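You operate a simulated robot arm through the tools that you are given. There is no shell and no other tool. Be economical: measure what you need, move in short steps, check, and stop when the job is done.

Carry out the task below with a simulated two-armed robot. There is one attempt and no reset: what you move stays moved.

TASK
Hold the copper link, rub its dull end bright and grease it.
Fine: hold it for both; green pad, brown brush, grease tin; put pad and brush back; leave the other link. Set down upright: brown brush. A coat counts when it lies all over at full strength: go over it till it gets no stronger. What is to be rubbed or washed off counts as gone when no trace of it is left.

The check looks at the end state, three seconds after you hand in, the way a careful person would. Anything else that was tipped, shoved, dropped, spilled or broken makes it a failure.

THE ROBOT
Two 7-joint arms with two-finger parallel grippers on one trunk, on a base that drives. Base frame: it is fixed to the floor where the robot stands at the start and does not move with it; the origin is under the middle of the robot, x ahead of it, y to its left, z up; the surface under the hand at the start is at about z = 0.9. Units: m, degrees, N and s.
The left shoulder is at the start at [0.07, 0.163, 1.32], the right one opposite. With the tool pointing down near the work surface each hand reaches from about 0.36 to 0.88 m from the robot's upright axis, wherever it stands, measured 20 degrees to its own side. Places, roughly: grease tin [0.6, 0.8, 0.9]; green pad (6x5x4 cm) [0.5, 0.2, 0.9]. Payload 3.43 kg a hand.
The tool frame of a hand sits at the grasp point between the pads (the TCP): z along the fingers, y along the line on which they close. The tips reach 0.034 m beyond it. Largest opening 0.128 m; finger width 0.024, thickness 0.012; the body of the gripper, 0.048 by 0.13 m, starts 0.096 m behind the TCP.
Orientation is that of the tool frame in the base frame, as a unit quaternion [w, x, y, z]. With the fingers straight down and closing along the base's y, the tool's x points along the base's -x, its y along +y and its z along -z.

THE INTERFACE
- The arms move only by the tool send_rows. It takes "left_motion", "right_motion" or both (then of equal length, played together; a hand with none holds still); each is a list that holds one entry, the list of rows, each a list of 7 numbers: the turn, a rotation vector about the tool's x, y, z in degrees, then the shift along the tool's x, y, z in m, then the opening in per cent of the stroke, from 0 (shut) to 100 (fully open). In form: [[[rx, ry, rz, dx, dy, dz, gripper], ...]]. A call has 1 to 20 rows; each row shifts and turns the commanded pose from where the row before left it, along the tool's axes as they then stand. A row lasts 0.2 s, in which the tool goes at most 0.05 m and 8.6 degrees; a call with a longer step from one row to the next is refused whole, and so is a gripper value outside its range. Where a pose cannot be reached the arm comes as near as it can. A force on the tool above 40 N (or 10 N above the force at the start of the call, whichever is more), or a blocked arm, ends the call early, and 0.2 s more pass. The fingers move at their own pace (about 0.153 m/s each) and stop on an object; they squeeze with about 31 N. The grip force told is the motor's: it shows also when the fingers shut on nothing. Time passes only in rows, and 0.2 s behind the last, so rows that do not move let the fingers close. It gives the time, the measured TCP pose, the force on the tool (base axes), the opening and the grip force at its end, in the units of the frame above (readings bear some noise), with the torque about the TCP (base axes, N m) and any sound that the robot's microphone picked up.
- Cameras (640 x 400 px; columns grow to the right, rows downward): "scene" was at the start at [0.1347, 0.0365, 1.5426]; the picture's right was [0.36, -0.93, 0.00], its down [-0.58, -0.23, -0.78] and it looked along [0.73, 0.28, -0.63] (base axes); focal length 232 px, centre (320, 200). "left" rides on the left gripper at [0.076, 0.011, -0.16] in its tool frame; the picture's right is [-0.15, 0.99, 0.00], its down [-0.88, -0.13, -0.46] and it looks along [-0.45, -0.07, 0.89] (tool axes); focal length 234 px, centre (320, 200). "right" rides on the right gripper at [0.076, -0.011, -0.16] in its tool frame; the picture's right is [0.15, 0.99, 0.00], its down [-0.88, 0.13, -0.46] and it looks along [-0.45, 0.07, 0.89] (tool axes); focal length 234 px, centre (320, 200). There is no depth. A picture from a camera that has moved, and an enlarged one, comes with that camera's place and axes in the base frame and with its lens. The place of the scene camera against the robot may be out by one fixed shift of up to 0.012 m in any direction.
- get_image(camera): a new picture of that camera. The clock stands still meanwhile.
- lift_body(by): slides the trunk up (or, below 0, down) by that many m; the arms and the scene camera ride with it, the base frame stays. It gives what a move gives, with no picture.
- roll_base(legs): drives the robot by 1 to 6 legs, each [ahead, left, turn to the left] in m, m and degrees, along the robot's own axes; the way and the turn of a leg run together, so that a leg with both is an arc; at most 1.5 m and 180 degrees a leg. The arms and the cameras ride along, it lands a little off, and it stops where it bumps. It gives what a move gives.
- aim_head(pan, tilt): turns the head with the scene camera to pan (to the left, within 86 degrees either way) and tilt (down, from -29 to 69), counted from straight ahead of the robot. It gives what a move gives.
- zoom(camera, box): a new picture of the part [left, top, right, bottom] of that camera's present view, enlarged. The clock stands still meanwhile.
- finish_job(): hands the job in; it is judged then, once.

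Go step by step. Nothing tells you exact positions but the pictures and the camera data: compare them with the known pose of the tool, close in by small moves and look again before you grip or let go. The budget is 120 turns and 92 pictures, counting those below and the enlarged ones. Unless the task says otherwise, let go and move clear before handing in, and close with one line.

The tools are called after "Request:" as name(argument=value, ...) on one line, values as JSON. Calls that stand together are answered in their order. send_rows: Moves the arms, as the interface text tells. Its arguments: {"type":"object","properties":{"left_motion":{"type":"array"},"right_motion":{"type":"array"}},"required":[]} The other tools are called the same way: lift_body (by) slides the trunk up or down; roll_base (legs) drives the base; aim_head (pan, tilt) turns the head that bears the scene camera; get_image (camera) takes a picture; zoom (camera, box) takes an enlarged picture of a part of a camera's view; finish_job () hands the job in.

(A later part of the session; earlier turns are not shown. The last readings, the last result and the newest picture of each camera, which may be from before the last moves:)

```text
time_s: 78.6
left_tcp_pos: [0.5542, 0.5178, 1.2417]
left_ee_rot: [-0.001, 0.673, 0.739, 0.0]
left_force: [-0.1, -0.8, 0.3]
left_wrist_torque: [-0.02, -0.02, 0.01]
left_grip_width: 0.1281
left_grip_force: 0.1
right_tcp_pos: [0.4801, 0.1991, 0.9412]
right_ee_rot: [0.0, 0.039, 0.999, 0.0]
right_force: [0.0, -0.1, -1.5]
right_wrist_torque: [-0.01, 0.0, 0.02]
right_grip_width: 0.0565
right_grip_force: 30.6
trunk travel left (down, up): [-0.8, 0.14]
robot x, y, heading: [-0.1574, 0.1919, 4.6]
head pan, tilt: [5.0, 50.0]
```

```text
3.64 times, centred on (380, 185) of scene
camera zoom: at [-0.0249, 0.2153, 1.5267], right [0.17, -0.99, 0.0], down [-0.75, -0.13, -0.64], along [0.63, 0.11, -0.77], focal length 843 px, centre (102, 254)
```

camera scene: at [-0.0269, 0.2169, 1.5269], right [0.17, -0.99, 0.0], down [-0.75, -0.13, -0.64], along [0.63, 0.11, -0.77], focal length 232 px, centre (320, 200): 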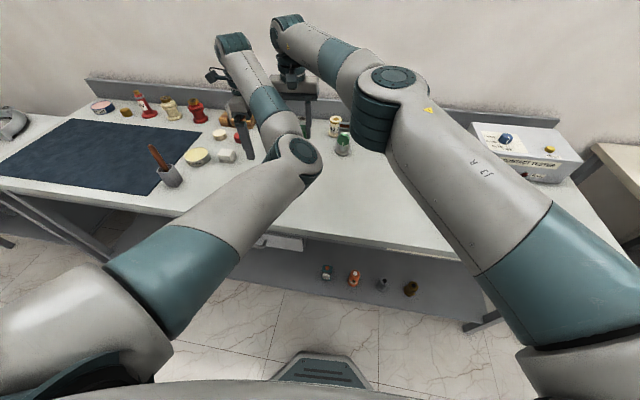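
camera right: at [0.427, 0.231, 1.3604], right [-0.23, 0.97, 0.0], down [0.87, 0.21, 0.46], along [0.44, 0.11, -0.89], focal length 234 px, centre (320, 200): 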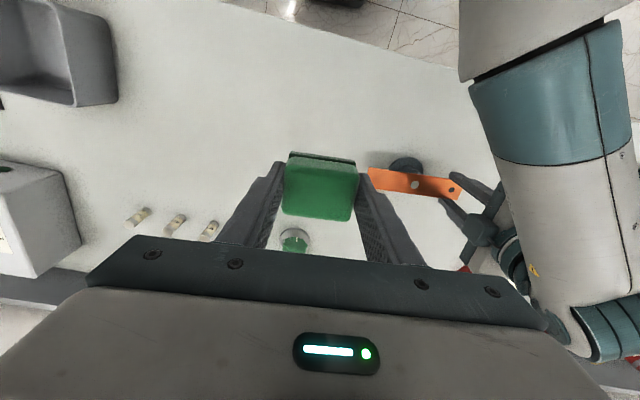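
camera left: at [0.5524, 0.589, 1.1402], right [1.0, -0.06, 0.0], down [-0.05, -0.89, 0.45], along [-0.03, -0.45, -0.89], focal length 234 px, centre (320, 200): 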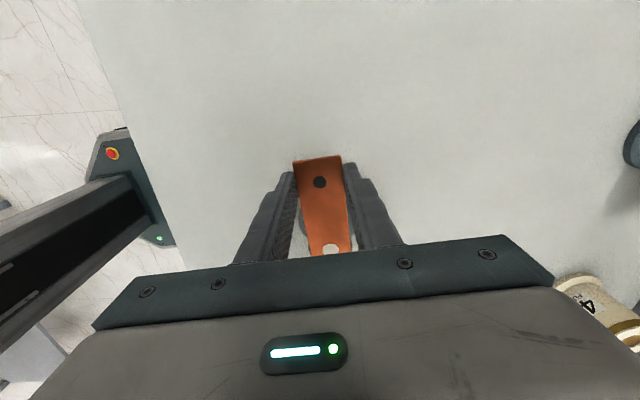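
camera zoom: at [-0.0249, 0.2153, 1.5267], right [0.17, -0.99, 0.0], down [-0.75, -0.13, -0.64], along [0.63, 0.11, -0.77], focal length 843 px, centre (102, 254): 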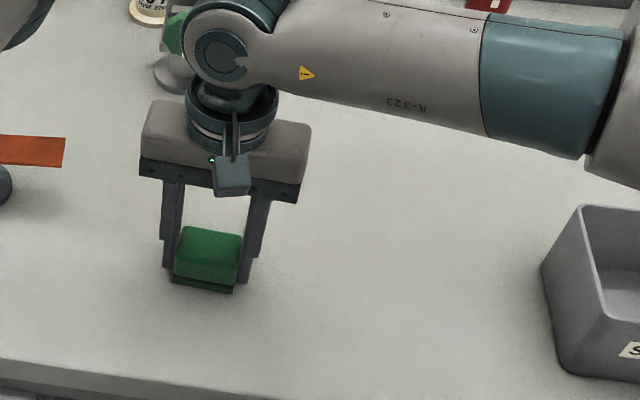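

The pad is within a millimetre of the bench in its old place. I'll release it and lift away.

Request:
send_rows(right_motion=[[[0, 0, 0, 0, 0, 0.001, 0], [0, 0, 0, 0, 0, 0, 50], [0, 0, 0, 0, 0, 0, 80], [0, 0, 0, 0, 0, 0, 90], [0, 0, 0, 0, 0, -0.02, 90], [0, 0, 0, 0, 0, -0.04, 90], [0, 0, 0, 0, 0, -0.045, 90], [0, 0, 0, 0, 0, -0.045, 90], [0, 0, 0, 0, 0, -0.045, 90], [0, 0, 0, 0, 0, -0.045, 90], [0, 0, 0, 0, 0, -0.045, 90], [0, 0, 0, 0, 0, -0.045, 90], [0, 0, 0, 0, 0, 0, 90]]])

Request:
get_image(camera="right")

Request:
get_image(camera="scene")

```text
time_s: 81.4
left_tcp_pos: [0.5553, 0.5175, 1.2414]
left_ee_rot: [-0.001, 0.674, 0.738, 0.001]
left_force: [0.4, 0.2, -0.5]
left_wrist_torque: [0.0, 0.01, -0.01]
left_grip_width: 0.128
left_grip_force: 0.0
right_tcp_pos: [0.4795, 0.1981, 1.2711]
right_ee_rot: [0.001, 0.039, 0.999, 0.0]
right_force: [0.8, 0.4, 0.1]
right_wrist_torque: [0.0, 0.02, 0.04]
right_grip_width: 0.1151
right_grip_force: 0.2
trunk travel left (down, up): [-0.8, 0.14]
robot x, y, heading: [-0.1563, 0.193, 4.7]
head pan, tilt: [5.0, 50.0]
```

```text
34 pictures are left
camera right: at [0.4035, 0.1929, 1.4305], right [-0.07, 1.0, 0.0], down [0.89, 0.06, 0.46], along [0.45, 0.03, -0.89], focal length 234 px, centre (320, 200)
```

right: 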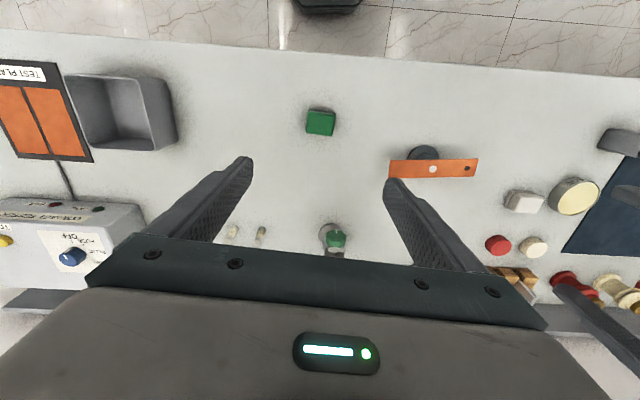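

```text
33 pictures are left
camera scene: at [-0.0243, 0.2151, 1.5266], right [0.17, -0.99, 0.0], down [-0.76, -0.13, -0.64], along [0.63, 0.11, -0.77], focal length 232 px, centre (320, 200)
```

scene: 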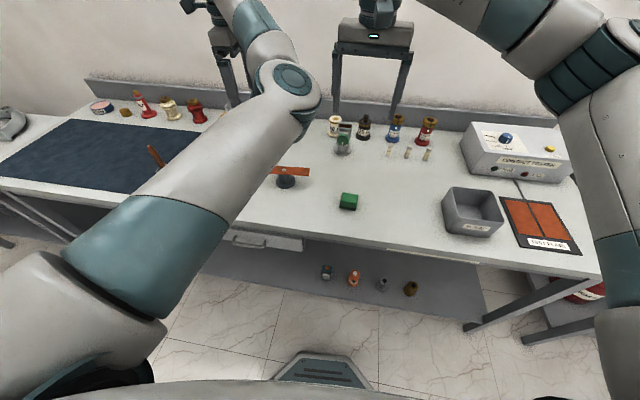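

The pad is back in place and the link sits undisturbed. Next I'll drive left so the right hand can take the brush and reach the tin.

Request:
roll_base(legs=[[0, 0.732, 0], [0.128, 0, 0]])

Request:
get_image(camera="right")

Request:
get_image(camera="scene")

```text
time_s: 86.2
left_tcp_pos: [0.6211, 1.2497, 1.2443]
left_ee_rot: [0.0, 0.675, 0.738, 0.001]
left_force: [-0.1, 0.4, -0.4]
left_wrist_torque: [0.04, -0.01, 0.0]
left_grip_width: 0.128
left_grip_force: 0.1
right_tcp_pos: [0.5444, 0.9295, 1.2715]
right_ee_rot: [0.001, 0.041, 0.999, 0.001]
right_force: [0.7, -0.5, -0.6]
right_wrist_torque: [0.05, 0.01, 0.0]
right_grip_width: 0.1149
right_grip_force: 0.1
trunk travel left (down, up): [-0.8, 0.14]
robot x, y, heading: [-0.0873, 0.9293, 4.8]
head pan, tilt: [5.0, 50.0]
```

```text
32 pictures are left
camera right: at [0.4681, 0.9255, 1.4314], right [-0.06, 1.0, 0.0], down [0.89, 0.06, 0.46], along [0.46, 0.03, -0.89], focal length 234 px, centre (320, 200)
```

right: 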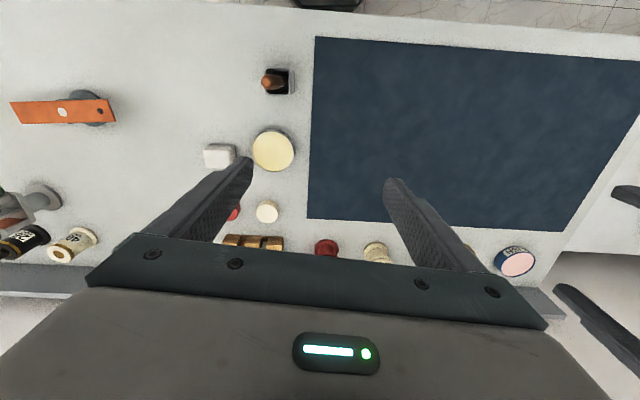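

```text
31 pictures are left
camera scene: at [0.0403, 0.9493, 1.5269], right [0.17, -0.99, 0.0], down [-0.75, -0.13, -0.64], along [0.63, 0.11, -0.77], focal length 232 px, centre (320, 200)
```

scene: 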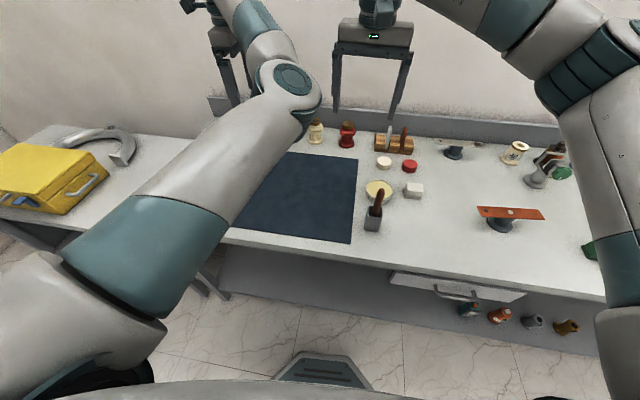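

The brush and tin are in view. I'll enlarge to fix the handle's position and lean.

Request:
zoom(camera="right", box=[230, 55, 326, 115])

Request:
zoom(camera="scene", box=[340, 165, 436, 240])

```text
6.67 times, centred on (278, 85) of right
camera zoom: at [0.4681, 0.9255, 1.4314], right [-0.06, 1.0, 0.0], down [0.89, 0.06, 0.46], along [0.46, 0.03, -0.89], focal length 1561 px, centre (600, 967)
```

zoom: 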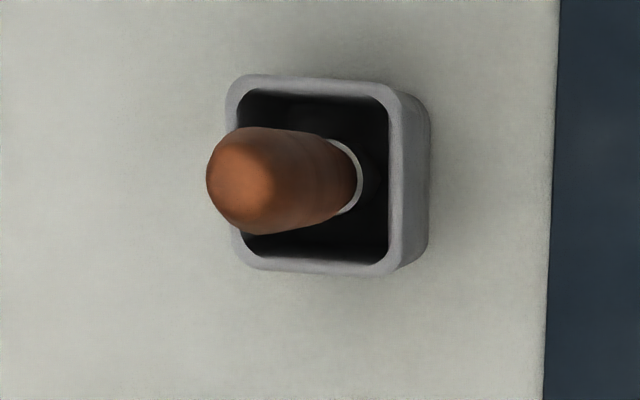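

```text
5.33 times, centred on (388, 202) of scene
camera zoom: at [0.0403, 0.9493, 1.5269], right [0.17, -0.99, 0.0], down [-0.75, -0.13, -0.64], along [0.63, 0.11, -0.77], focal length 1237 px, centre (-43, 187)
```

zoom: 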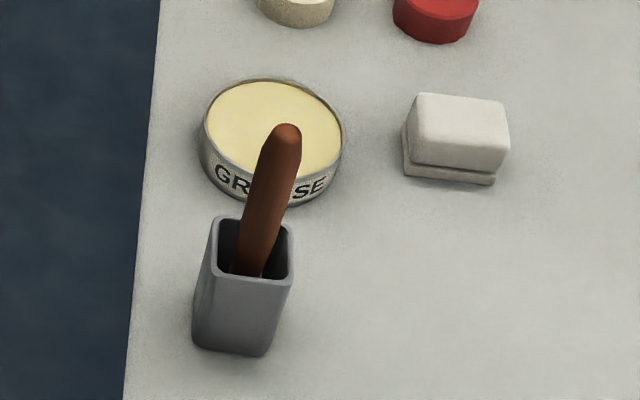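

The brush stands vertical at about [0.476, 0.852], with its top at z≈1.07 and the holder rim near 0.957. I'll move the right hand above it and check alignment.

Request:
send_rows(right_motion=[[[0, 0, 0, 0.0205, -0.0276, 0.01, 90], [0, 0, 0, 0.0205, -0.0276, 0.01, 90], [0, 0, 0, 0.0205, -0.0276, 0.01, 90], [0, 0, 0, 0, 0, 0.04, 90], [0, 0, 0, 0, 0, 0.04, 90], [0, 0, 0, 0, 0, 0.03, 90], [0, 0, 0, 0, 0, 0, 90]]])

Request:
get_image(camera="right")

Request:
zoom(camera="scene", box=[330, 130, 458, 240])

```text
time_s: 87.8
left_tcp_pos: [0.6215, 1.2487, 1.2427]
left_ee_rot: [-0.001, 0.675, 0.737, 0.001]
left_force: [-0.6, 0.0, -0.1]
left_wrist_torque: [-0.04, 0.04, 0.01]
left_grip_width: 0.1279
left_grip_force: 0.0
right_tcp_pos: [0.4784, 0.8524, 1.1304]
right_ee_rot: [0.0, 0.041, 0.999, 0.001]
right_force: [0.0, 0.0, 1.0]
right_wrist_torque: [0.0, 0.02, -0.02]
right_grip_width: 0.115
right_grip_force: 0.2
trunk travel left (down, up): [-0.8, 0.14]
robot x, y, heading: [-0.0901, 0.9289, 4.6]
head pan, tilt: [5.0, 50.0]
```

```text
28 pictures are left
camera right: at [0.4007, 0.8476, 1.2904], right [-0.06, 1.0, 0.0], down [0.89, 0.06, 0.46], along [0.46, 0.03, -0.89], focal length 234 px, centre (320, 200)
```

right: 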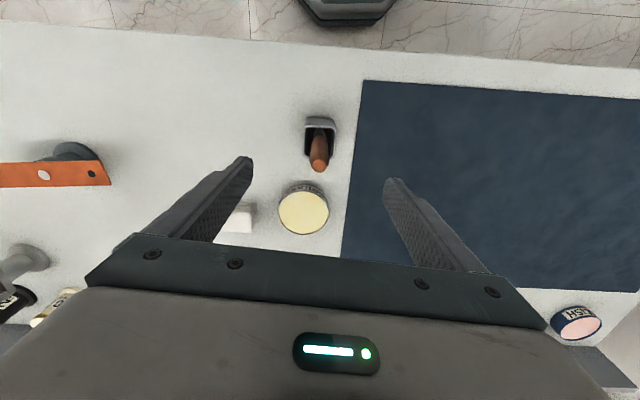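

```text
3.64 times, centred on (394, 185) of scene
camera zoom: at [0.0421, 0.9495, 1.5267], right [0.17, -0.99, 0.0], down [-0.76, -0.13, -0.64], along [0.63, 0.11, -0.77], focal length 843 px, centre (51, 254)
```

zoom: 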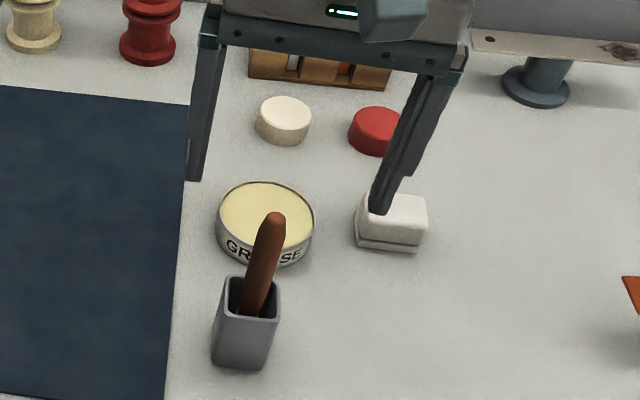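

It's well centred over the handle. I'll lower over it and close.

Request:
send_rows(right_motion=[[[0, 0, 0, 0.001, -0.0015, 0.03, 90], [0, 0, 0, 0, 0, 0.03, 90], [0, 0, 0, 0, 0, 0.03, 90], [0, 0, 0, 0, 0, 0.018, 90], [0, 0, 0, 0, 0, 0, 60], [0, 0, 0, 0, 0, 0, 40], [0, 0, 0, 0, 0, 0, 25], [0, 0, 0, 0, 0, 0, 15], [0, 0, 0, 0, 0, 0, 0], [0, 0, 0, 0, 0, 0, 0], [0, 0, 0, 0, 0, 0, 0]]])

Request:
zoom(camera="scene", box=[330, 130, 458, 240])

```text
time_s: 90.2
left_tcp_pos: [0.6218, 1.2495, 1.2416]
left_ee_rot: [0.0, 0.676, 0.737, 0.001]
left_force: [-0.1, 0.0, 0.5]
left_wrist_torque: [0.02, 0.03, 0.0]
left_grip_width: 0.1278
left_grip_force: 0.1
right_tcp_pos: [0.4771, 0.851, 1.0235]
right_ee_rot: [0.0, 0.042, 0.999, 0.002]
right_force: [0.5, -0.1, 0.1]
right_wrist_torque: [0.02, -0.03, 0.02]
right_grip_width: 0.0194
right_grip_force: 30.9
trunk travel left (down, up): [-0.8, 0.14]
robot x, y, heading: [-0.0862, 0.9262, 4.5]
head pan, tilt: [5.0, 50.0]
```

```text
3.64 times, centred on (394, 185) of scene
camera zoom: at [0.0423, 0.9491, 1.5267], right [0.17, -0.99, 0.0], down [-0.76, -0.13, -0.64], along [0.63, 0.11, -0.77], focal length 843 px, centre (51, 254)
```

zoom: 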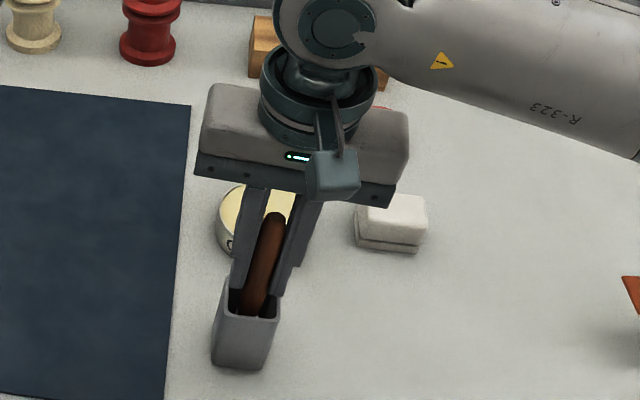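

The brush is gripped. I'll lift it straight out and look at its length.

Request:
send_rows(right_motion=[[[0, 0, 0, 0, 0, -0.005, 0], [0, 0, 0, 0, 0, -0.01, 0], [0, 0, 0, 0, 0, -0.02, 0], [0, 0, 0, 0, 0, -0.03, 0], [0, 0, 0, 0, 0, -0.03, 0], [0, 0, 0, 0, 0, -0.03, 0], [0, 0, 0, 0, 0, -0.02, 0], [0, 0, 0, 0, 0, 0, 0]]])

Request:
zoom(camera="scene", box=[330, 120, 458, 240])

Request:
get_image(camera="right")

```text
time_s: 92.0
left_tcp_pos: [0.6226, 1.2482, 1.2409]
left_ee_rot: [0.0, 0.675, 0.737, 0.001]
left_force: [-0.7, 0.0, -0.9]
left_wrist_torque: [-0.01, 0.01, 0.0]
left_grip_width: 0.128
left_grip_force: 0.1
right_tcp_pos: [0.4776, 0.8506, 1.1691]
right_ee_rot: [0.0, 0.042, 0.999, 0.001]
right_force: [0.8, -0.1, 0.1]
right_wrist_torque: [-0.01, -0.01, -0.03]
right_grip_width: 0.0195
right_grip_force: 30.7
trunk travel left (down, up): [-0.8, 0.14]
robot x, y, heading: [-0.0876, 0.9264, 4.6]
head pan, tilt: [5.0, 50.0]
```

```text
3.33 times, centred on (394, 180) of scene
camera zoom: at [0.0425, 0.9489, 1.5266], right [0.17, -0.99, 0.0], down [-0.76, -0.13, -0.64], along [0.63, 0.11, -0.77], focal length 773 px, centre (73, 267)
```

zoom: 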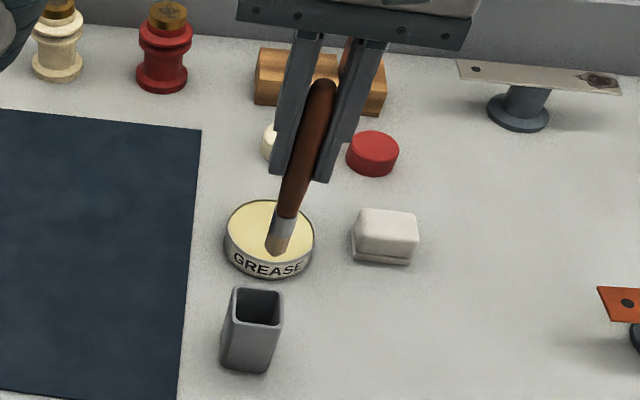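

```text
24 pictures are left
camera right: at [0.4011, 0.8465, 1.3278], right [-0.06, 1.0, 0.0], down [0.89, 0.06, 0.46], along [0.45, 0.03, -0.89], focal length 234 px, centre (320, 200)
```

right: 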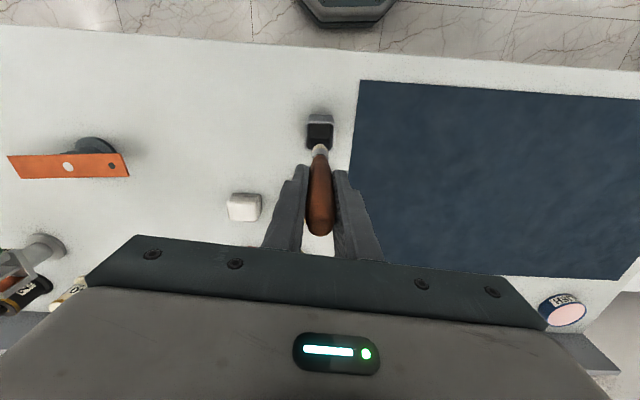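

The bristle tip hangs about 0.118 m below the TCP. I'll carry the brush over the tin and lower it.

Request:
send_rows(right_motion=[[[0, 0, 0, -0.0444, -0.0029, 0, 0], [0, 0, 0, -0.0444, -0.0029, 0, 0], [0, 0, 0, -0.0444, -0.0029, 0, 0], [0, 0, 0, 0, 0, 0.04, 0], [0, 0, 0, 0, 0, 0.04, 0], [0, 0, 0, 0, 0, 0.022, 0], [0, 0, 0, 0, 0, 0, 0]]])

Request:
zoom(camera="scene", box=[340, 120, 452, 225])

```text
time_s: 93.6
left_tcp_pos: [0.6212, 1.2493, 1.2425]
left_ee_rot: [0.0, 0.676, 0.737, 0.001]
left_force: [-0.3, -0.5, -0.1]
left_wrist_torque: [0.03, -0.03, -0.03]
left_grip_width: 0.1279
left_grip_force: 0.0
right_tcp_pos: [0.609, 0.8313, 1.0668]
right_ee_rot: [-0.001, 0.041, 0.999, 0.002]
right_force: [-0.3, -0.6, -1.2]
right_wrist_torque: [-0.01, 0.0, -0.01]
right_grip_width: 0.0192
right_grip_force: 31.3
trunk travel left (down, up): [-0.8, 0.14]
robot x, y, heading: [-0.0878, 0.9226, 4.6]
head pan, tilt: [5.0, 50.0]
```

```text
3.81 times, centred on (396, 172) of scene
camera zoom: at [0.0421, 0.9489, 1.5267], right [0.17, -0.99, 0.0], down [-0.76, -0.13, -0.64], along [0.63, 0.11, -0.77], focal length 884 px, centre (30, 305)
```

zoom: 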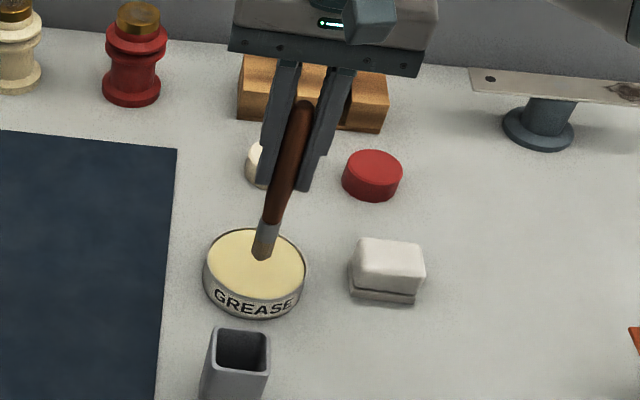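

The brush is over the middle of the tin. I'll dip in small steps.

Request:
send_rows(right_motion=[[[0, 0, 0, 0, 0, 0.006, 0], [0, 0, 0, 0, 0, 0.006, 0], [0, 0, 0, 0, 0, 0.004, 0], [0, 0, 0, 0, 0, 0.003, 0], [0, 0, 0, 0, 0, 0, 0]]])

Request:
send_rows(right_motion=[[[0, 0, 0, 0, 0, 0.003, 0], [0, 0, 0, 0, 0, 0.003, 0], [0, 0, 0, 0, 0, 0, 0]]])

Request:
zoom(camera="scene", box=[340, 120, 452, 225])

```text
time_s: 94.8
left_tcp_pos: [0.6209, 1.2503, 1.2422]
left_ee_rot: [0.0, 0.675, 0.737, 0.0]
left_force: [0.4, -0.2, 0.1]
left_wrist_torque: [0.0, -0.01, 0.0]
left_grip_width: 0.1281
left_grip_force: 0.0
right_tcp_pos: [0.6099, 0.831, 1.0476]
right_ee_rot: [0.0, 0.043, 0.999, 0.001]
right_force: [0.0, 0.8, 4.8]
right_wrist_torque: [0.31, 0.02, -0.02]
right_grip_width: 0.0194
right_grip_force: 30.7
trunk travel left (down, up): [-0.8, 0.14]
robot x, y, heading: [-0.0847, 0.9268, 4.7]
head pan, tilt: [5.0, 50.0]
```

```text
time_s: 95.6
left_tcp_pos: [0.6187, 1.2503, 1.2441]
left_ee_rot: [0.001, 0.676, 0.737, 0.001]
left_force: [-0.3, 0.3, 0.5]
left_wrist_torque: [-0.02, 0.03, -0.03]
left_grip_width: 0.1279
left_grip_force: 0.0
right_tcp_pos: [0.6082, 0.8315, 1.0427]
right_ee_rot: [0.002, 0.042, 0.999, 0.0]
right_force: [0.9, -2.3, 28.5]
right_wrist_torque: [-0.28, 0.04, -0.1]
right_grip_width: 0.0194
right_grip_force: 30.9
trunk travel left (down, up): [-0.8, 0.14]
robot x, y, heading: [-0.0895, 0.9277, 4.4]
head pan, tilt: [5.0, 50.0]
```

```text
3.81 times, centred on (396, 172) of scene
camera zoom: at [0.0388, 0.9494, 1.5271], right [0.17, -0.99, 0.0], down [-0.75, -0.13, -0.64], along [0.64, 0.11, -0.76], focal length 884 px, centre (30, 305)
```

zoom: 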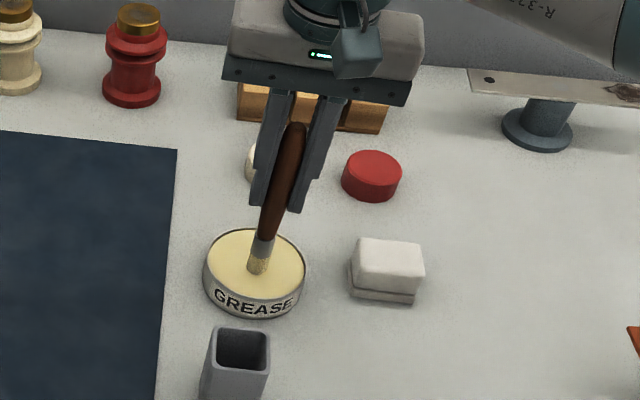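

Contact was at about z=1.048; I pressed enough and the bristles took grease. I'll lift out and check.

Request:
send_rows(right_motion=[[[0, 0, 0, 0, 0, -0.004, 0], [0, 0, 0, 0.006, 0, 0, 0], [0, 0, 0, -0.012, 0, 0, 0], [0, 0, 0, 0.006, 0, 0, 0], [0, 0, 0, 0, 0, -0.01, 0], [0, 0, 0, 0, 0, -0.02, 0], [0, 0, 0, 0, 0, -0.04, 0], [0, 0, 0, 0, 0, -0.045, 0], [0, 0, 0, 0, 0, -0.045, 0], [0, 0, 0, 0, 0, -0.045, 0], [0, 0, 0, 0, 0, 0, 0]]])

Request:
zoom(camera="scene", box=[330, 80, 458, 225])

```text
time_s: 98.0
left_tcp_pos: [0.6229, 1.2479, 1.2425]
left_ee_rot: [0.0, 0.676, 0.737, 0.001]
left_force: [0.6, 0.3, -1.1]
left_wrist_torque: [0.01, -0.04, -0.01]
left_grip_width: 0.1278
left_grip_force: 0.0
right_tcp_pos: [0.6099, 0.8305, 1.2493]
right_ee_rot: [0.0, 0.041, 0.999, 0.001]
right_force: [-0.7, 0.2, -0.1]
right_wrist_torque: [-0.02, 0.01, -0.01]
right_grip_width: 0.0192
right_grip_force: 30.8
trunk travel left (down, up): [-0.8, 0.14]
robot x, y, heading: [-0.0919, 0.9234, 4.5]
head pan, tilt: [5.0, 50.0]
```

```text
2.76 times, centred on (394, 152) of scene
camera zoom: at [0.0427, 0.9489, 1.5266], right [0.17, -0.99, 0.0], down [-0.76, -0.13, -0.64], along [0.63, 0.11, -0.77], focal length 640 px, centre (116, 331)
```

zoom: 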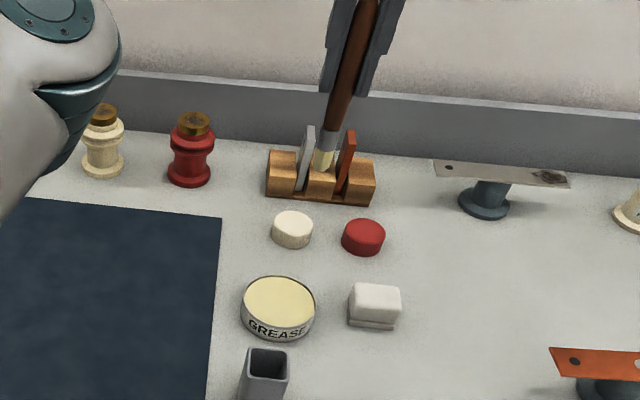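

The bristles are loaded. I'll drive back to the link.

Request:
roll_base(legs=[[-0.128, 0, 0], [0, -0.732, 0]])

Request:
get_image(camera="left")

```text
time_s: 102.9
left_tcp_pos: [0.5534, 0.5106, 1.2415]
left_ee_rot: [0.0, 0.676, 0.737, 0.0]
left_force: [-0.2, 0.2, -0.1]
left_wrist_torque: [0.0, 0.0, 0.01]
left_grip_width: 0.128
left_grip_force: 0.0
right_tcp_pos: [0.5399, 0.0918, 1.2511]
right_ee_rot: [0.0, 0.043, 0.999, 0.0]
right_force: [-0.2, 0.6, -0.6]
right_wrist_torque: [-0.01, -0.01, -0.03]
right_grip_width: 0.0192
right_grip_force: 30.6
trunk travel left (down, up): [-0.8, 0.14]
robot x, y, heading: [-0.1585, 0.1906, 4.6]
head pan, tilt: [5.0, 50.0]
```

```text
20 pictures are left
camera left: at [0.5571, 0.5865, 1.4004], right [1.0, -0.06, 0.0], down [-0.06, -0.89, 0.46], along [-0.03, -0.45, -0.89], focal length 234 px, centre (320, 200)
```

left: 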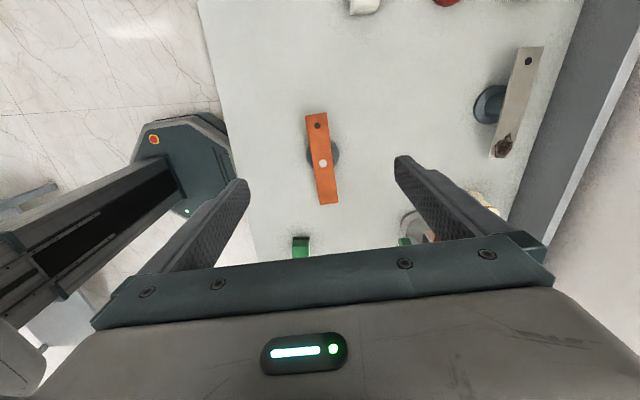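

I'm back at the same spot and the link is unmoved. The left hand goes down around the hole end while the brush comes near.

Request:
send_rows(left_motion=[[[0, 0, 0, 0.004, -0.006, 0.03, 100], [0, 0, 0, 0, 0, 0.045, 100], [0, 0, 0, 0, 0, 0.045, 100], [0, 0, 0, 0, 0, 0.045, 100], [0, 0, 0, 0, 0, 0.045, 100], [0, 0, 0, 0, 0, 0.03, 100], [0, 0, 0, 0, 0, 0.019, 100], [0, 0, 0, 0, 0, 0, 100]]], right_motion=[[[0, 0, 0, 0, 0, 0, 0], [0, 0, 0, 0.0014, 0.04, 0, 0], [0, 0, 0, 0.0014, 0.04, 0, 0], [0, 0, 0, 0.0014, 0.04, 0, 0], [0, 0, 0, 0.0014, 0.04, 0, 0], [0, 0, 0, 0.0014, 0.04, 0, 0], [0, 0, 0, 0, 0, 0, 0], [0, 0, 0, 0, 0, 0, 0]]])

Request:
get_image(camera="left")

```text
time_s: 104.7
left_tcp_pos: [0.5495, 0.5144, 0.9825]
left_ee_rot: [0.0, 0.677, 0.736, 0.001]
left_force: [0.3, 0.5, -1.1]
left_wrist_torque: [0.01, 0.01, 0.0]
left_grip_width: 0.1283
left_grip_force: 0.1
left hand out of reach, approached as far as the arm can: row 1
right_tcp_pos: [0.5508, 0.2912, 1.2495]
right_ee_rot: [-0.001, 0.043, 0.999, 0.002]
right_force: [-0.5, 0.3, -0.1]
right_wrist_torque: [0.03, -0.01, 0.01]
right_grip_width: 0.0194
right_grip_force: 31.1
trunk travel left (down, up): [-0.8, 0.14]
robot x, y, heading: [-0.1581, 0.1939, 4.5]
head pan, tilt: [5.0, 50.0]
```

```text
19 pictures are left
camera left: at [0.5537, 0.5906, 1.1412], right [1.0, -0.06, 0.0], down [-0.06, -0.89, 0.45], along [-0.03, -0.45, -0.89], focal length 234 px, centre (320, 200)
```

left: 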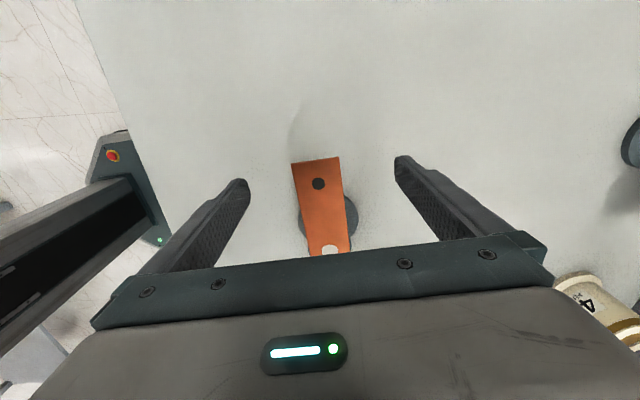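

I'll nudge 2 mm and close the left hand, and bring the brush over the bright end.

Request:
send_rows(left_motion=[[[0, 0, 0, 0, -0.002, 0, 100], [0, 0, 0, 0, 0, 0, 60], [0, 0, 0, 0, 0, 0, 40], [0, 0, 0, 0, 0, 0, 30], [0, 0, 0, 0, 0, 0, 0], [0, 0, 0, 0, 0, 0, 0], [0, 0, 0, 0, 0, 0, 0], [0, 0, 0, 0, 0, 0, 0], [0, 0, 0, 0, 0, 0, 0], [0, 0, 0, 0, 0, 0, 0]]], right_motion=[[[0, 0, -5, 0, 0, 0, 0], [0, 0, -5, 0, 0, 0, 0], [0, 0, 0, -0.0054, 0.0306, 0, 0], [0, 0, 0, -0.0054, 0.0306, 0, 0], [0, 0, 0, -0.0054, 0.0306, 0, 0], [0, 0, 0, 0, 0, 0.04, 0], [0, 0, 0, 0, 0, 0.04, 0], [0, 0, 0, 0, 0, 0.04, 0], [0, 0, 0, 0, 0, 0.03, 0], [0, 0, 0, 0, 0, 0, 0]]])

Request:
get_image(camera="right")

```text
time_s: 106.9
left_tcp_pos: [0.5465, 0.516, 0.9825]
left_ee_rot: [0.0, 0.677, 0.736, 0.001]
left_force: [0.9, 0.1, 1.9]
left_wrist_torque: [0.0, 0.05, 0.02]
left_grip_width: 0.0397
left_grip_force: 30.8
right_tcp_pos: [0.5507, 0.3783, 1.0994]
right_ee_rot: [-0.001, -0.044, 0.999, 0.001]
right_force: [0.3, 0.4, -0.1]
right_wrist_torque: [-0.02, 0.01, -0.01]
right_grip_width: 0.0195
right_grip_force: 31.2
right hand out of reach, approached as far as the arm can: row 5
trunk travel left (down, up): [-0.8, 0.14]
robot x, y, heading: [-0.1604, 0.1882, 4.4]
head pan, tilt: [5.0, 50.0]
```

```text
18 pictures are left
camera right: at [0.4766, 0.3609, 1.2576], right [-0.23, 0.97, 0.0], down [0.87, 0.21, 0.46], along [0.44, 0.11, -0.89], focal length 234 px, centre (320, 200)
```

right: 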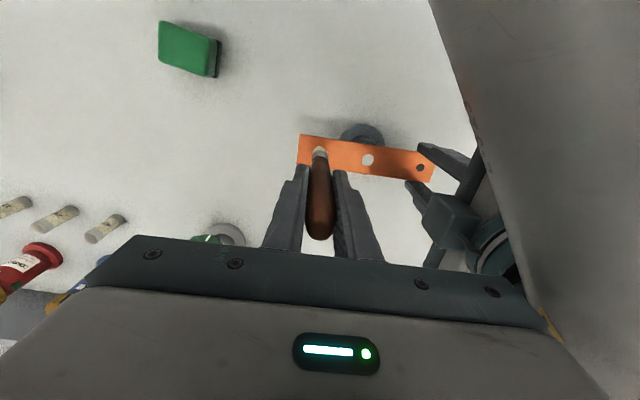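

The link is held and the brush is over the end. I'll lower it to a light contact.

Request:
send_rows(right_motion=[[[0, 0, 0, 0, 0, 0.008, 0], [0, 0, 0, 0, 0, 0.005, 0], [0, 0, 0, 0, 0, 0.003, 0], [0, 0, 0, 0, 0, 0, 0]]])

Request:
send_rows(right_motion=[[[0, 0, 0, 0, 0, 0.002, 0], [0, 0, 0, 0, 0, 0, 0]]])

Request:
send_rows(right_motion=[[[0, 0, 0, 0, 0, 0.001, 0], [0, 0, 0, 0, 0, 0, 0]]])

```text
time_s: 107.9
left_tcp_pos: [0.5474, 0.5154, 0.9828]
left_ee_rot: [-0.001, 0.677, 0.736, 0.0]
left_force: [0.4, 0.6, 3.0]
left_wrist_torque: [0.08, -0.01, 0.04]
left_grip_width: 0.0397
left_grip_force: 31.5
right_tcp_pos: [0.5518, 0.3783, 1.0825]
right_ee_rot: [0.0, -0.044, 0.999, 0.002]
right_force: [-0.6, -0.4, -1.0]
right_wrist_torque: [0.0, -0.02, -0.01]
right_grip_width: 0.0191
right_grip_force: 30.5
trunk travel left (down, up): [-0.8, 0.14]
robot x, y, heading: [-0.1597, 0.1885, 4.6]
head pan, tilt: [5.0, 50.0]
```

```text
time_s: 108.5
left_tcp_pos: [0.5472, 0.5139, 0.9827]
left_ee_rot: [0.0, 0.677, 0.736, 0.001]
left_force: [0.5, 0.4, 1.8]
left_wrist_torque: [0.08, 0.01, 0.06]
left_grip_width: 0.0395
left_grip_force: 30.6
right_tcp_pos: [0.5519, 0.3773, 1.081]
right_ee_rot: [0.0, -0.045, 0.999, 0.001]
right_force: [0.0, 0.5, -0.3]
right_wrist_torque: [0.0, 0.05, 0.01]
right_grip_width: 0.0191
right_grip_force: 31.2
trunk travel left (down, up): [-0.8, 0.14]
robot x, y, heading: [-0.1551, 0.1894, 4.8]
head pan, tilt: [5.0, 50.0]
```

```text
time_s: 109.1
left_tcp_pos: [0.5464, 0.5148, 0.983]
left_ee_rot: [0.0, 0.677, 0.736, 0.001]
left_force: [1.1, 0.2, 2.5]
left_wrist_torque: [0.08, 0.01, 0.08]
left_grip_width: 0.0398
left_grip_force: 30.5
right_tcp_pos: [0.5505, 0.3776, 1.0793]
right_ee_rot: [0.0, -0.045, 0.999, 0.001]
right_force: [0.2, 0.3, -1.0]
right_wrist_torque: [0.0, 0.0, 0.0]
right_grip_width: 0.0194
right_grip_force: 31.1
trunk travel left (down, up): [-0.8, 0.14]
robot x, y, heading: [-0.1552, 0.1907, 4.4]
head pan, tilt: [5.0, 50.0]
```

Request:
send_rows(right_motion=[[[0, 0, 0, 0, 0, 0.001, 0], [0, 0, 0, 0, 0, 0.001, 0], [0, 0, 0, 0, 0, 0, 0]]])

Request:
send_rows(right_motion=[[[0, 0, 0, 0, 0, 0.001, 0], [0, 0, 0, 0, 0, 0, 0]]])

Request:
zoom(camera="right", box=[270, 110, 430, 210])

```text
time_s: 109.9
left_tcp_pos: [0.5469, 0.5156, 0.9836]
left_ee_rot: [-0.001, 0.677, 0.736, 0.0]
left_force: [0.7, 0.9, 2.2]
left_wrist_torque: [0.04, -0.06, 0.06]
left_grip_width: 0.0396
left_grip_force: 30.9
right_tcp_pos: [0.55, 0.3775, 1.0772]
right_ee_rot: [0.0, -0.044, 0.999, 0.001]
right_force: [-0.3, 0.1, 0.0]
right_wrist_torque: [-0.01, 0.01, -0.02]
right_grip_width: 0.0189
right_grip_force: 31.2
trunk travel left (down, up): [-0.8, 0.14]
robot x, y, heading: [-0.1573, 0.1901, 4.8]
head pan, tilt: [5.0, 50.0]
```

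```text
time_s: 110.5
left_tcp_pos: [0.5452, 0.5158, 0.9828]
left_ee_rot: [0.0, 0.677, 0.736, 0.0]
left_force: [1.7, 1.1, 1.9]
left_wrist_torque: [0.05, -0.03, 0.03]
left_grip_width: 0.0396
left_grip_force: 30.7
right_tcp_pos: [0.5517, 0.3782, 1.0767]
right_ee_rot: [0.0, -0.044, 0.999, 0.001]
right_force: [0.6, -0.5, 0.0]
right_wrist_torque: [-0.01, -0.02, -0.01]
right_grip_width: 0.0192
right_grip_force: 31.2
trunk travel left (down, up): [-0.8, 0.14]
robot x, y, heading: [-0.1607, 0.1922, 4.4]
head pan, tilt: [5.0, 50.0]
```

```text
4.00 times, centred on (350, 160) of right
camera zoom: at [0.4763, 0.3601, 1.2364], right [-0.23, 0.97, 0.0], down [0.87, 0.21, 0.46], along [0.44, 0.11, -0.89], focal length 937 px, centre (200, 360)
```

zoom: 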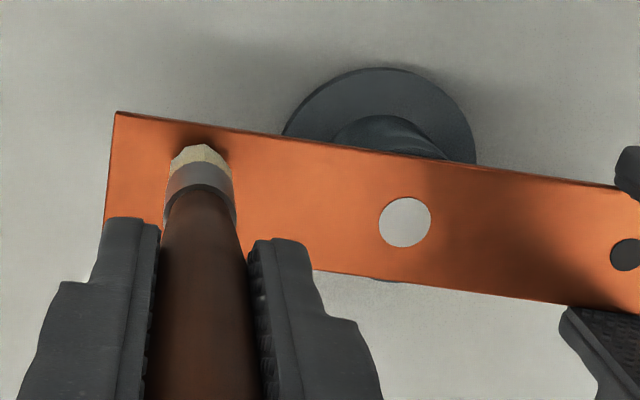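

Request:
send_rows(right_motion=[[[0, 0, 0, 0, 0, 0.001, 0], [0, 0, 0, 0, 0, 0.001, 0], [0, 0, 0, 0, 0, 0, 0]]])

Request:
send_rows(right_motion=[[[0, 0, 0, 0, 0, 0.001, 0], [0, 0, 0, 0, 0, 0, 0]]])

Request:
send_rows(right_motion=[[[0, 0, 0, 0, 0, 0.001, 0], [0, 0, 0, 0, 0, 0, 0]]])

```text
time_s: 111.3
left_tcp_pos: [0.5466, 0.5158, 0.9847]
left_ee_rot: [-0.001, 0.676, 0.736, 0.001]
left_force: [5.9, 0.1, -0.7]
left_wrist_torque: [0.85, -0.16, 0.55]
left_grip_width: 0.0399
left_grip_force: 31.0
right_tcp_pos: [0.5507, 0.3772, 1.076]
right_ee_rot: [0.001, -0.045, 0.999, 0.0]
right_force: [0.0, 0.6, 15.3]
right_wrist_torque: [0.0, 0.16, -0.02]
right_grip_width: 0.0189
right_grip_force: 30.5
trunk travel left (down, up): [-0.8, 0.14]
robot x, y, heading: [-0.1596, 0.1888, 4.5]
head pan, tilt: [5.0, 50.0]
```

```text
time_s: 111.9
left_tcp_pos: [0.546, 0.5153, 0.9838]
left_ee_rot: [-0.001, 0.677, 0.736, 0.002]
left_force: [4.9, 0.6, 0.6]
left_wrist_torque: [0.95, -0.12, 0.47]
left_grip_width: 0.0395
left_grip_force: 30.9
right_tcp_pos: [0.5515, 0.3765, 1.0755]
right_ee_rot: [0.002, -0.045, 0.999, 0.002]
right_force: [1.9, 0.4, 23.1]
right_wrist_torque: [0.08, -0.23, -0.01]
right_grip_width: 0.0192
right_grip_force: 30.6
trunk travel left (down, up): [-0.8, 0.14]
robot x, y, heading: [-0.1582, 0.1959, 4.5]
head pan, tilt: [5.0, 50.0]
```

```text
time_s: 112.5
left_tcp_pos: [0.5452, 0.5139, 0.9848]
left_ee_rot: [0.001, 0.677, 0.736, 0.002]
left_force: [5.3, -1.1, 0.6]
left_wrist_torque: [0.68, -0.13, 0.51]
left_grip_width: 0.0395
left_grip_force: 31.0
right_tcp_pos: [0.5492, 0.3765, 1.0756]
right_ee_rot: [0.002, -0.044, 0.999, 0.001]
right_force: [2.3, 0.2, 27.4]
right_wrist_torque: [0.07, -0.28, 0.0]
right_grip_width: 0.0196
right_grip_force: 30.9
trunk travel left (down, up): [-0.8, 0.14]
robot x, y, heading: [-0.1572, 0.1891, 4.4]
head pan, tilt: [5.0, 50.0]
```

Contact is at about z=1.076, with a little too much pressure now. I'll back off 2.5 mm and paint in lanes over the end.

Request:
send_rows(right_motion=[[[0, 0, 0, 0, 0, -0.0025, 0], [0, 0, 0, 0.005, -0.014, 0, 0], [0, 0, 0, 0, 0.024, 0, 0], [0, 0, 0, 0, 0.024, 0, 0], [0, 0, 0, -0.007, 0, 0, 0], [0, 0, 0, 0, -0.024, 0, 0], [0, 0, 0, 0, -0.024, 0, 0], [0, 0, 0, -0.007, 0, 0, 0], [0, 0, 0, 0, 0.024, 0, 0], [0, 0, 0, 0, 0.024, 0, 0], [0, 0, 0, -0.007, 0, 0, 0], [0, 0, 0, 0, -0.024, 0, 0], [0, 0, 0, 0, -0.024, 0, 0], [0, 0, 0, -0.007, 0, 0, 0], [0, 0, 0, 0, 0.024, 0, 0], [0, 0, 0, 0, 0.024, 0, 0], [0, 0, 0, 0, 0, 0, 0]]])

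Request:
zoom(camera="right", box=[270, 90, 430, 190])

```text
time_s: 113.4
left_tcp_pos: [0.5448, 0.5226, 0.9838]
left_ee_rot: [0.002, 0.673, 0.74, 0.001]
left_force: [-0.3, 0.3, 3.9]
left_wrist_torque: [-0.42, 0.17, -0.08]
left_grip_width: 0.0398
left_grip_force: 31.0
right_tcp_pos: [0.5497, 0.3856, 1.0746]
right_ee_rot: [0.001, -0.038, 0.999, -0.005]
right_force: [-0.7, 0.3, 6.7]
right_wrist_torque: [0.12, 0.28, -0.02]
right_grip_width: 0.0191
right_grip_force: 31.2
trunk travel left (down, up): [-0.8, 0.14]
robot x, y, heading: [-0.1554, 0.191, 4.2]
head pan, tilt: [5.0, 50.0]
stopped in row 4 (right hand): the force on the tool passed its limit at 58 N (the readings are from after the stop); the commanded pose is now the measured one
```

```text
4.00 times, centred on (350, 140) of right
camera zoom: at [0.4741, 0.3707, 1.2353], right [-0.22, 0.98, -0.01], down [0.87, 0.2, 0.46], along [0.45, 0.09, -0.89], focal length 937 px, centre (200, 440)
```

zoom: 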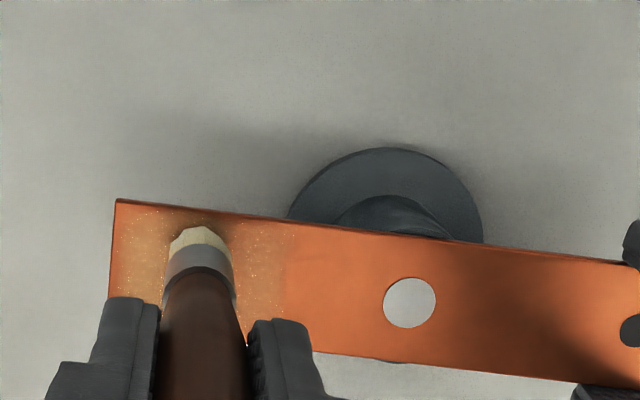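

Grease is going on, but the stroke jammed and seems to have pushed the left hand about 8 mm. I'll lift the brush and check where the link and stand are.

Request:
send_rows(right_motion=[[[0, 0, 0, 0, 0, -0.01, 0], [0, 0, 0, 0, 0, -0.03, 0], [0, 0, 0, 0, 0, -0.04, 0], [0, 0, 0, 0.02, -0.04, 0, 0], [0, 0, 0, 0.02, -0.04, 0, 0], [0, 0, 0, 0, 0, 0, 0]]])

Request:
get_image(camera="right")

```text
time_s: 114.8
left_tcp_pos: [0.5453, 0.5211, 0.9834]
left_ee_rot: [0.0, 0.673, 0.739, 0.0]
left_force: [1.0, -2.6, 3.9]
left_wrist_torque: [-0.21, -0.12, 0.02]
left_grip_width: 0.0398
left_grip_force: 31.1
right_tcp_pos: [0.5166, 0.3011, 1.1554]
right_ee_rot: [0.0, -0.038, 0.999, -0.004]
right_force: [-0.3, 0.5, -0.1]
right_wrist_torque: [-0.03, -0.02, 0.01]
right_grip_width: 0.0191
right_grip_force: 31.2
trunk travel left (down, up): [-0.8, 0.14]
robot x, y, heading: [-0.1577, 0.1935, 4.6]
head pan, tilt: [5.0, 50.0]
```

```text
15 pictures are left
camera right: at [0.4407, 0.2864, 1.3149], right [-0.22, 0.98, -0.01], down [0.87, 0.2, 0.45], along [0.45, 0.09, -0.89], focal length 234 px, centre (320, 200)
```

right: 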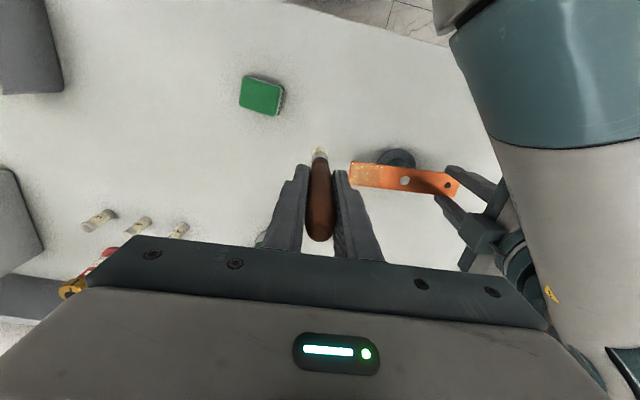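

The link and stand are still where they were (centre at [0.554, 0.447]); only the left hand slid along, probably from the arms touching. I'll look at the coat.

Request:
zoom(camera="right", box=[335, 140, 475, 215])

```text
4.57 times, centred on (405, 178) of right
camera zoom: at [0.4407, 0.2864, 1.3149], right [-0.22, 0.98, -0.01], down [0.87, 0.2, 0.45], along [0.45, 0.09, -0.89], focal length 1070 px, centre (-69, 303)
```

zoom: 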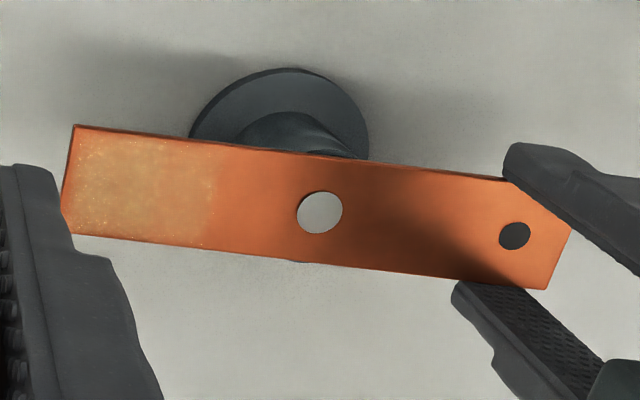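

The coat is still thin, heavier toward the tip. To keep the arms apart, I'll tilt the right hand about 16° so the brush reaches toward +y while its wrist stays back, and come down again.

Request:
send_rows(right_motion=[[[-8, 0, 0, 0, 0, 0, 0], [-8, 0, 0, 0, 0, 0, 0], [0, 0, 0, -0.0185, 0.0074, 0.031, 0], [0, 0, 0, -0.0185, 0.0074, 0.031, 0], [0, 0, 0, 0, -0.0055, 0.0192, 0], [0, 0, 0, 0, 0, 0, 0]]])

Request:
zoom(camera="right", box=[260, 90, 440, 200])

```text
time_s: 116.2
left_tcp_pos: [0.5452, 0.5207, 0.9829]
left_ee_rot: [0.0, 0.673, 0.74, 0.001]
left_force: [-0.3, 0.6, 2.8]
left_wrist_torque: [-0.32, 0.1, 0.0]
left_grip_width: 0.0397
left_grip_force: 31.6
right_tcp_pos: [0.5508, 0.3341, 1.0783]
right_ee_rot: [-0.005, -0.037, 0.99, 0.135]
right_force: [0.6, 0.1, -0.8]
right_wrist_torque: [-0.02, 0.02, 0.0]
right_grip_width: 0.0191
right_grip_force: 30.9
trunk travel left (down, up): [-0.8, 0.14]
robot x, y, heading: [-0.1565, 0.1893, 4.6]
head pan, tilt: [5.0, 50.0]
```

```text
3.56 times, centred on (350, 145) of right
camera zoom: at [0.4789, 0.276, 1.2299], right [-0.22, 0.94, 0.26], down [0.88, 0.07, 0.47], along [0.43, 0.34, -0.84], focal length 833 px, centre (213, 396)
```

zoom: 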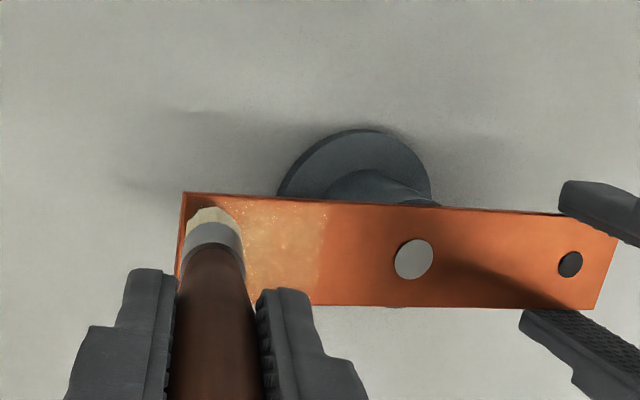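

The view is good and the brush is over the end. I'll lower to light contact.

Request:
send_rows(right_motion=[[[0, 0, 0, 0, -0.0006, 0.0019, 0], [0, 0, 0, 0, -0.0006, 0.0019, 0], [0, 0, 0, 0, 0, 0, 0]]])

Request:
send_rows(right_motion=[[[0, 0, 0, 0, -0.0003, 0.001, 0], [0, 0, 0, 0, 0, 0, 0]]])

```text
time_s: 117.0
left_tcp_pos: [0.5451, 0.5211, 0.9824]
left_ee_rot: [0.001, 0.672, 0.74, 0.001]
left_force: [-1.0, 0.4, 2.0]
left_wrist_torque: [-0.2, -0.01, -0.06]
left_grip_width: 0.0398
left_grip_force: 31.3
right_tcp_pos: [0.5504, 0.3343, 1.0749]
right_ee_rot: [-0.005, -0.037, 0.99, 0.135]
right_force: [-0.7, -0.5, -0.1]
right_wrist_torque: [-0.01, -0.01, 0.04]
right_grip_width: 0.019
right_grip_force: 30.8
trunk travel left (down, up): [-0.8, 0.14]
robot x, y, heading: [-0.1592, 0.1875, 4.4]
head pan, tilt: [5.0, 50.0]
```

```text
time_s: 117.6
left_tcp_pos: [0.5448, 0.5212, 0.9832]
left_ee_rot: [0.0, 0.673, 0.74, 0.001]
left_force: [-2.1, 1.4, 2.4]
left_wrist_torque: [-0.12, 0.06, -0.03]
left_grip_width: 0.0397
left_grip_force: 31.0
right_tcp_pos: [0.5517, 0.3349, 1.0741]
right_ee_rot: [-0.005, -0.036, 0.99, 0.135]
right_force: [0.4, 0.4, -0.7]
right_wrist_torque: [0.03, 0.0, 0.02]
right_grip_width: 0.0193
right_grip_force: 31.1
trunk travel left (down, up): [-0.8, 0.14]
robot x, y, heading: [-0.1592, 0.1882, 4.3]
head pan, tilt: [5.0, 50.0]
```

Request:
send_rows(right_motion=[[[0, 0, 0, 0, -0.0003, 0.001, 0], [0, 0, 0, 0, 0, 0, 0]]])

Request:
send_rows(right_motion=[[[0, 0, 0, 0, -0.0003, 0.001, 0], [0, 0, 0, 0, 0, 0, 0]]])

```text
time_s: 118.2
left_tcp_pos: [0.5445, 0.5217, 0.9831]
left_ee_rot: [0.001, 0.672, 0.74, 0.001]
left_force: [-0.4, 1.6, 0.5]
left_wrist_torque: [0.09, 0.06, 0.02]
left_grip_width: 0.0397
left_grip_force: 30.8
right_tcp_pos: [0.5517, 0.3344, 1.0732]
right_ee_rot: [-0.005, -0.037, 0.99, 0.134]
right_force: [-0.1, -0.5, 2.5]
right_wrist_torque: [0.04, 0.04, 0.0]
right_grip_width: 0.0194
right_grip_force: 31.0
trunk travel left (down, up): [-0.8, 0.14]
robot x, y, heading: [-0.1592, 0.1918, 4.4]
head pan, tilt: [5.0, 50.0]
```

```text
time_s: 118.8
left_tcp_pos: [0.5451, 0.5205, 0.9833]
left_ee_rot: [0.0, 0.673, 0.74, 0.001]
left_force: [1.7, 2.1, -0.1]
left_wrist_torque: [0.92, -0.02, 0.22]
left_grip_width: 0.0396
left_grip_force: 31.2
right_tcp_pos: [0.5504, 0.3342, 1.073]
right_ee_rot: [-0.004, -0.038, 0.99, 0.136]
right_force: [0.1, -0.9, 10.2]
right_wrist_torque: [0.14, 0.05, 0.0]
right_grip_width: 0.0192
right_grip_force: 31.4
trunk travel left (down, up): [-0.8, 0.14]
robot x, y, heading: [-0.1543, 0.1893, 4.4]
head pan, tilt: [5.0, 50.0]
```

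Light contact at 10 N. I'll paint slow lanes over the whole end.

Request:
send_rows(right_motion=[[[0, 0, 0, 0, 0.012, 0.0034, 0], [0, 0, 0, 0, 0.012, 0.0034, 0], [0, 0, 0, 0, 0.012, 0.0034, 0], [0, 0, 0, -0.008, 0, 0, 0], [0, 0, 0, 0, -0.012, -0.0034, 0], [0, 0, 0, 0, -0.012, -0.0034, 0], [0, 0, 0, 0, -0.012, -0.0034, 0], [0, 0, 0, -0.008, 0, 0, 0], [0, 0, 0, 0, 0.012, 0.0034, 0], [0, 0, 0, 0, 0.012, 0.0034, 0], [0, 0, 0, 0, 0.012, 0.0034, 0], [0, 0, 0, -0.008, 0, 0, 0], [0, 0, 0, 0, -0.012, -0.0034, 0], [0, 0, 0, 0, -0.012, -0.0034, 0], [0, 0, 0, 0, -0.012, -0.0034, 0], [0, 0, 0, 0, 0, 0, 0]]])

Request:
zoom(camera="right", box=[260, 70, 440, 180])

```text
time_s: 122.2
left_tcp_pos: [0.5448, 0.5213, 0.9845]
left_ee_rot: [0.001, 0.673, 0.74, 0.001]
left_force: [1.7, -1.7, 2.9]
left_wrist_torque: [0.09, 0.0, 0.05]
left_grip_width: 0.0396
left_grip_force: 31.1
right_tcp_pos: [0.573, 0.336, 1.072]
right_ee_rot: [-0.004, -0.037, 0.99, 0.134]
right_force: [1.3, 2.8, 11.2]
right_wrist_torque: [0.55, -0.03, -0.01]
right_grip_width: 0.0192
right_grip_force: 30.9
trunk travel left (down, up): [-0.8, 0.14]
robot x, y, heading: [-0.1621, 0.1916, 4.5]
head pan, tilt: [5.0, 50.0]
```

```text
3.56 times, centred on (350, 125) of right
camera zoom: at [0.5022, 0.2776, 1.2237], right [-0.22, 0.94, 0.26], down [0.88, 0.07, 0.47], along [0.43, 0.34, -0.84], focal length 833 px, centre (213, 467)
```

zoom: 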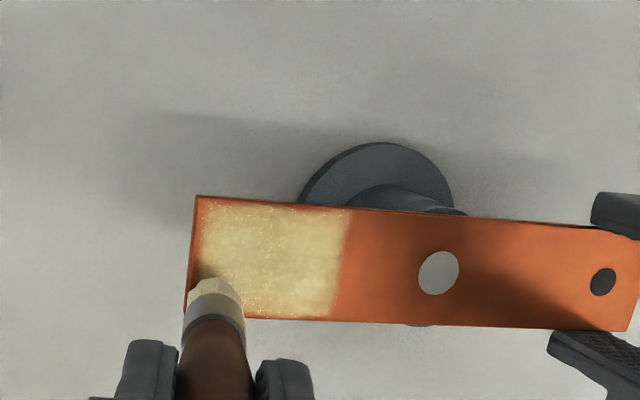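

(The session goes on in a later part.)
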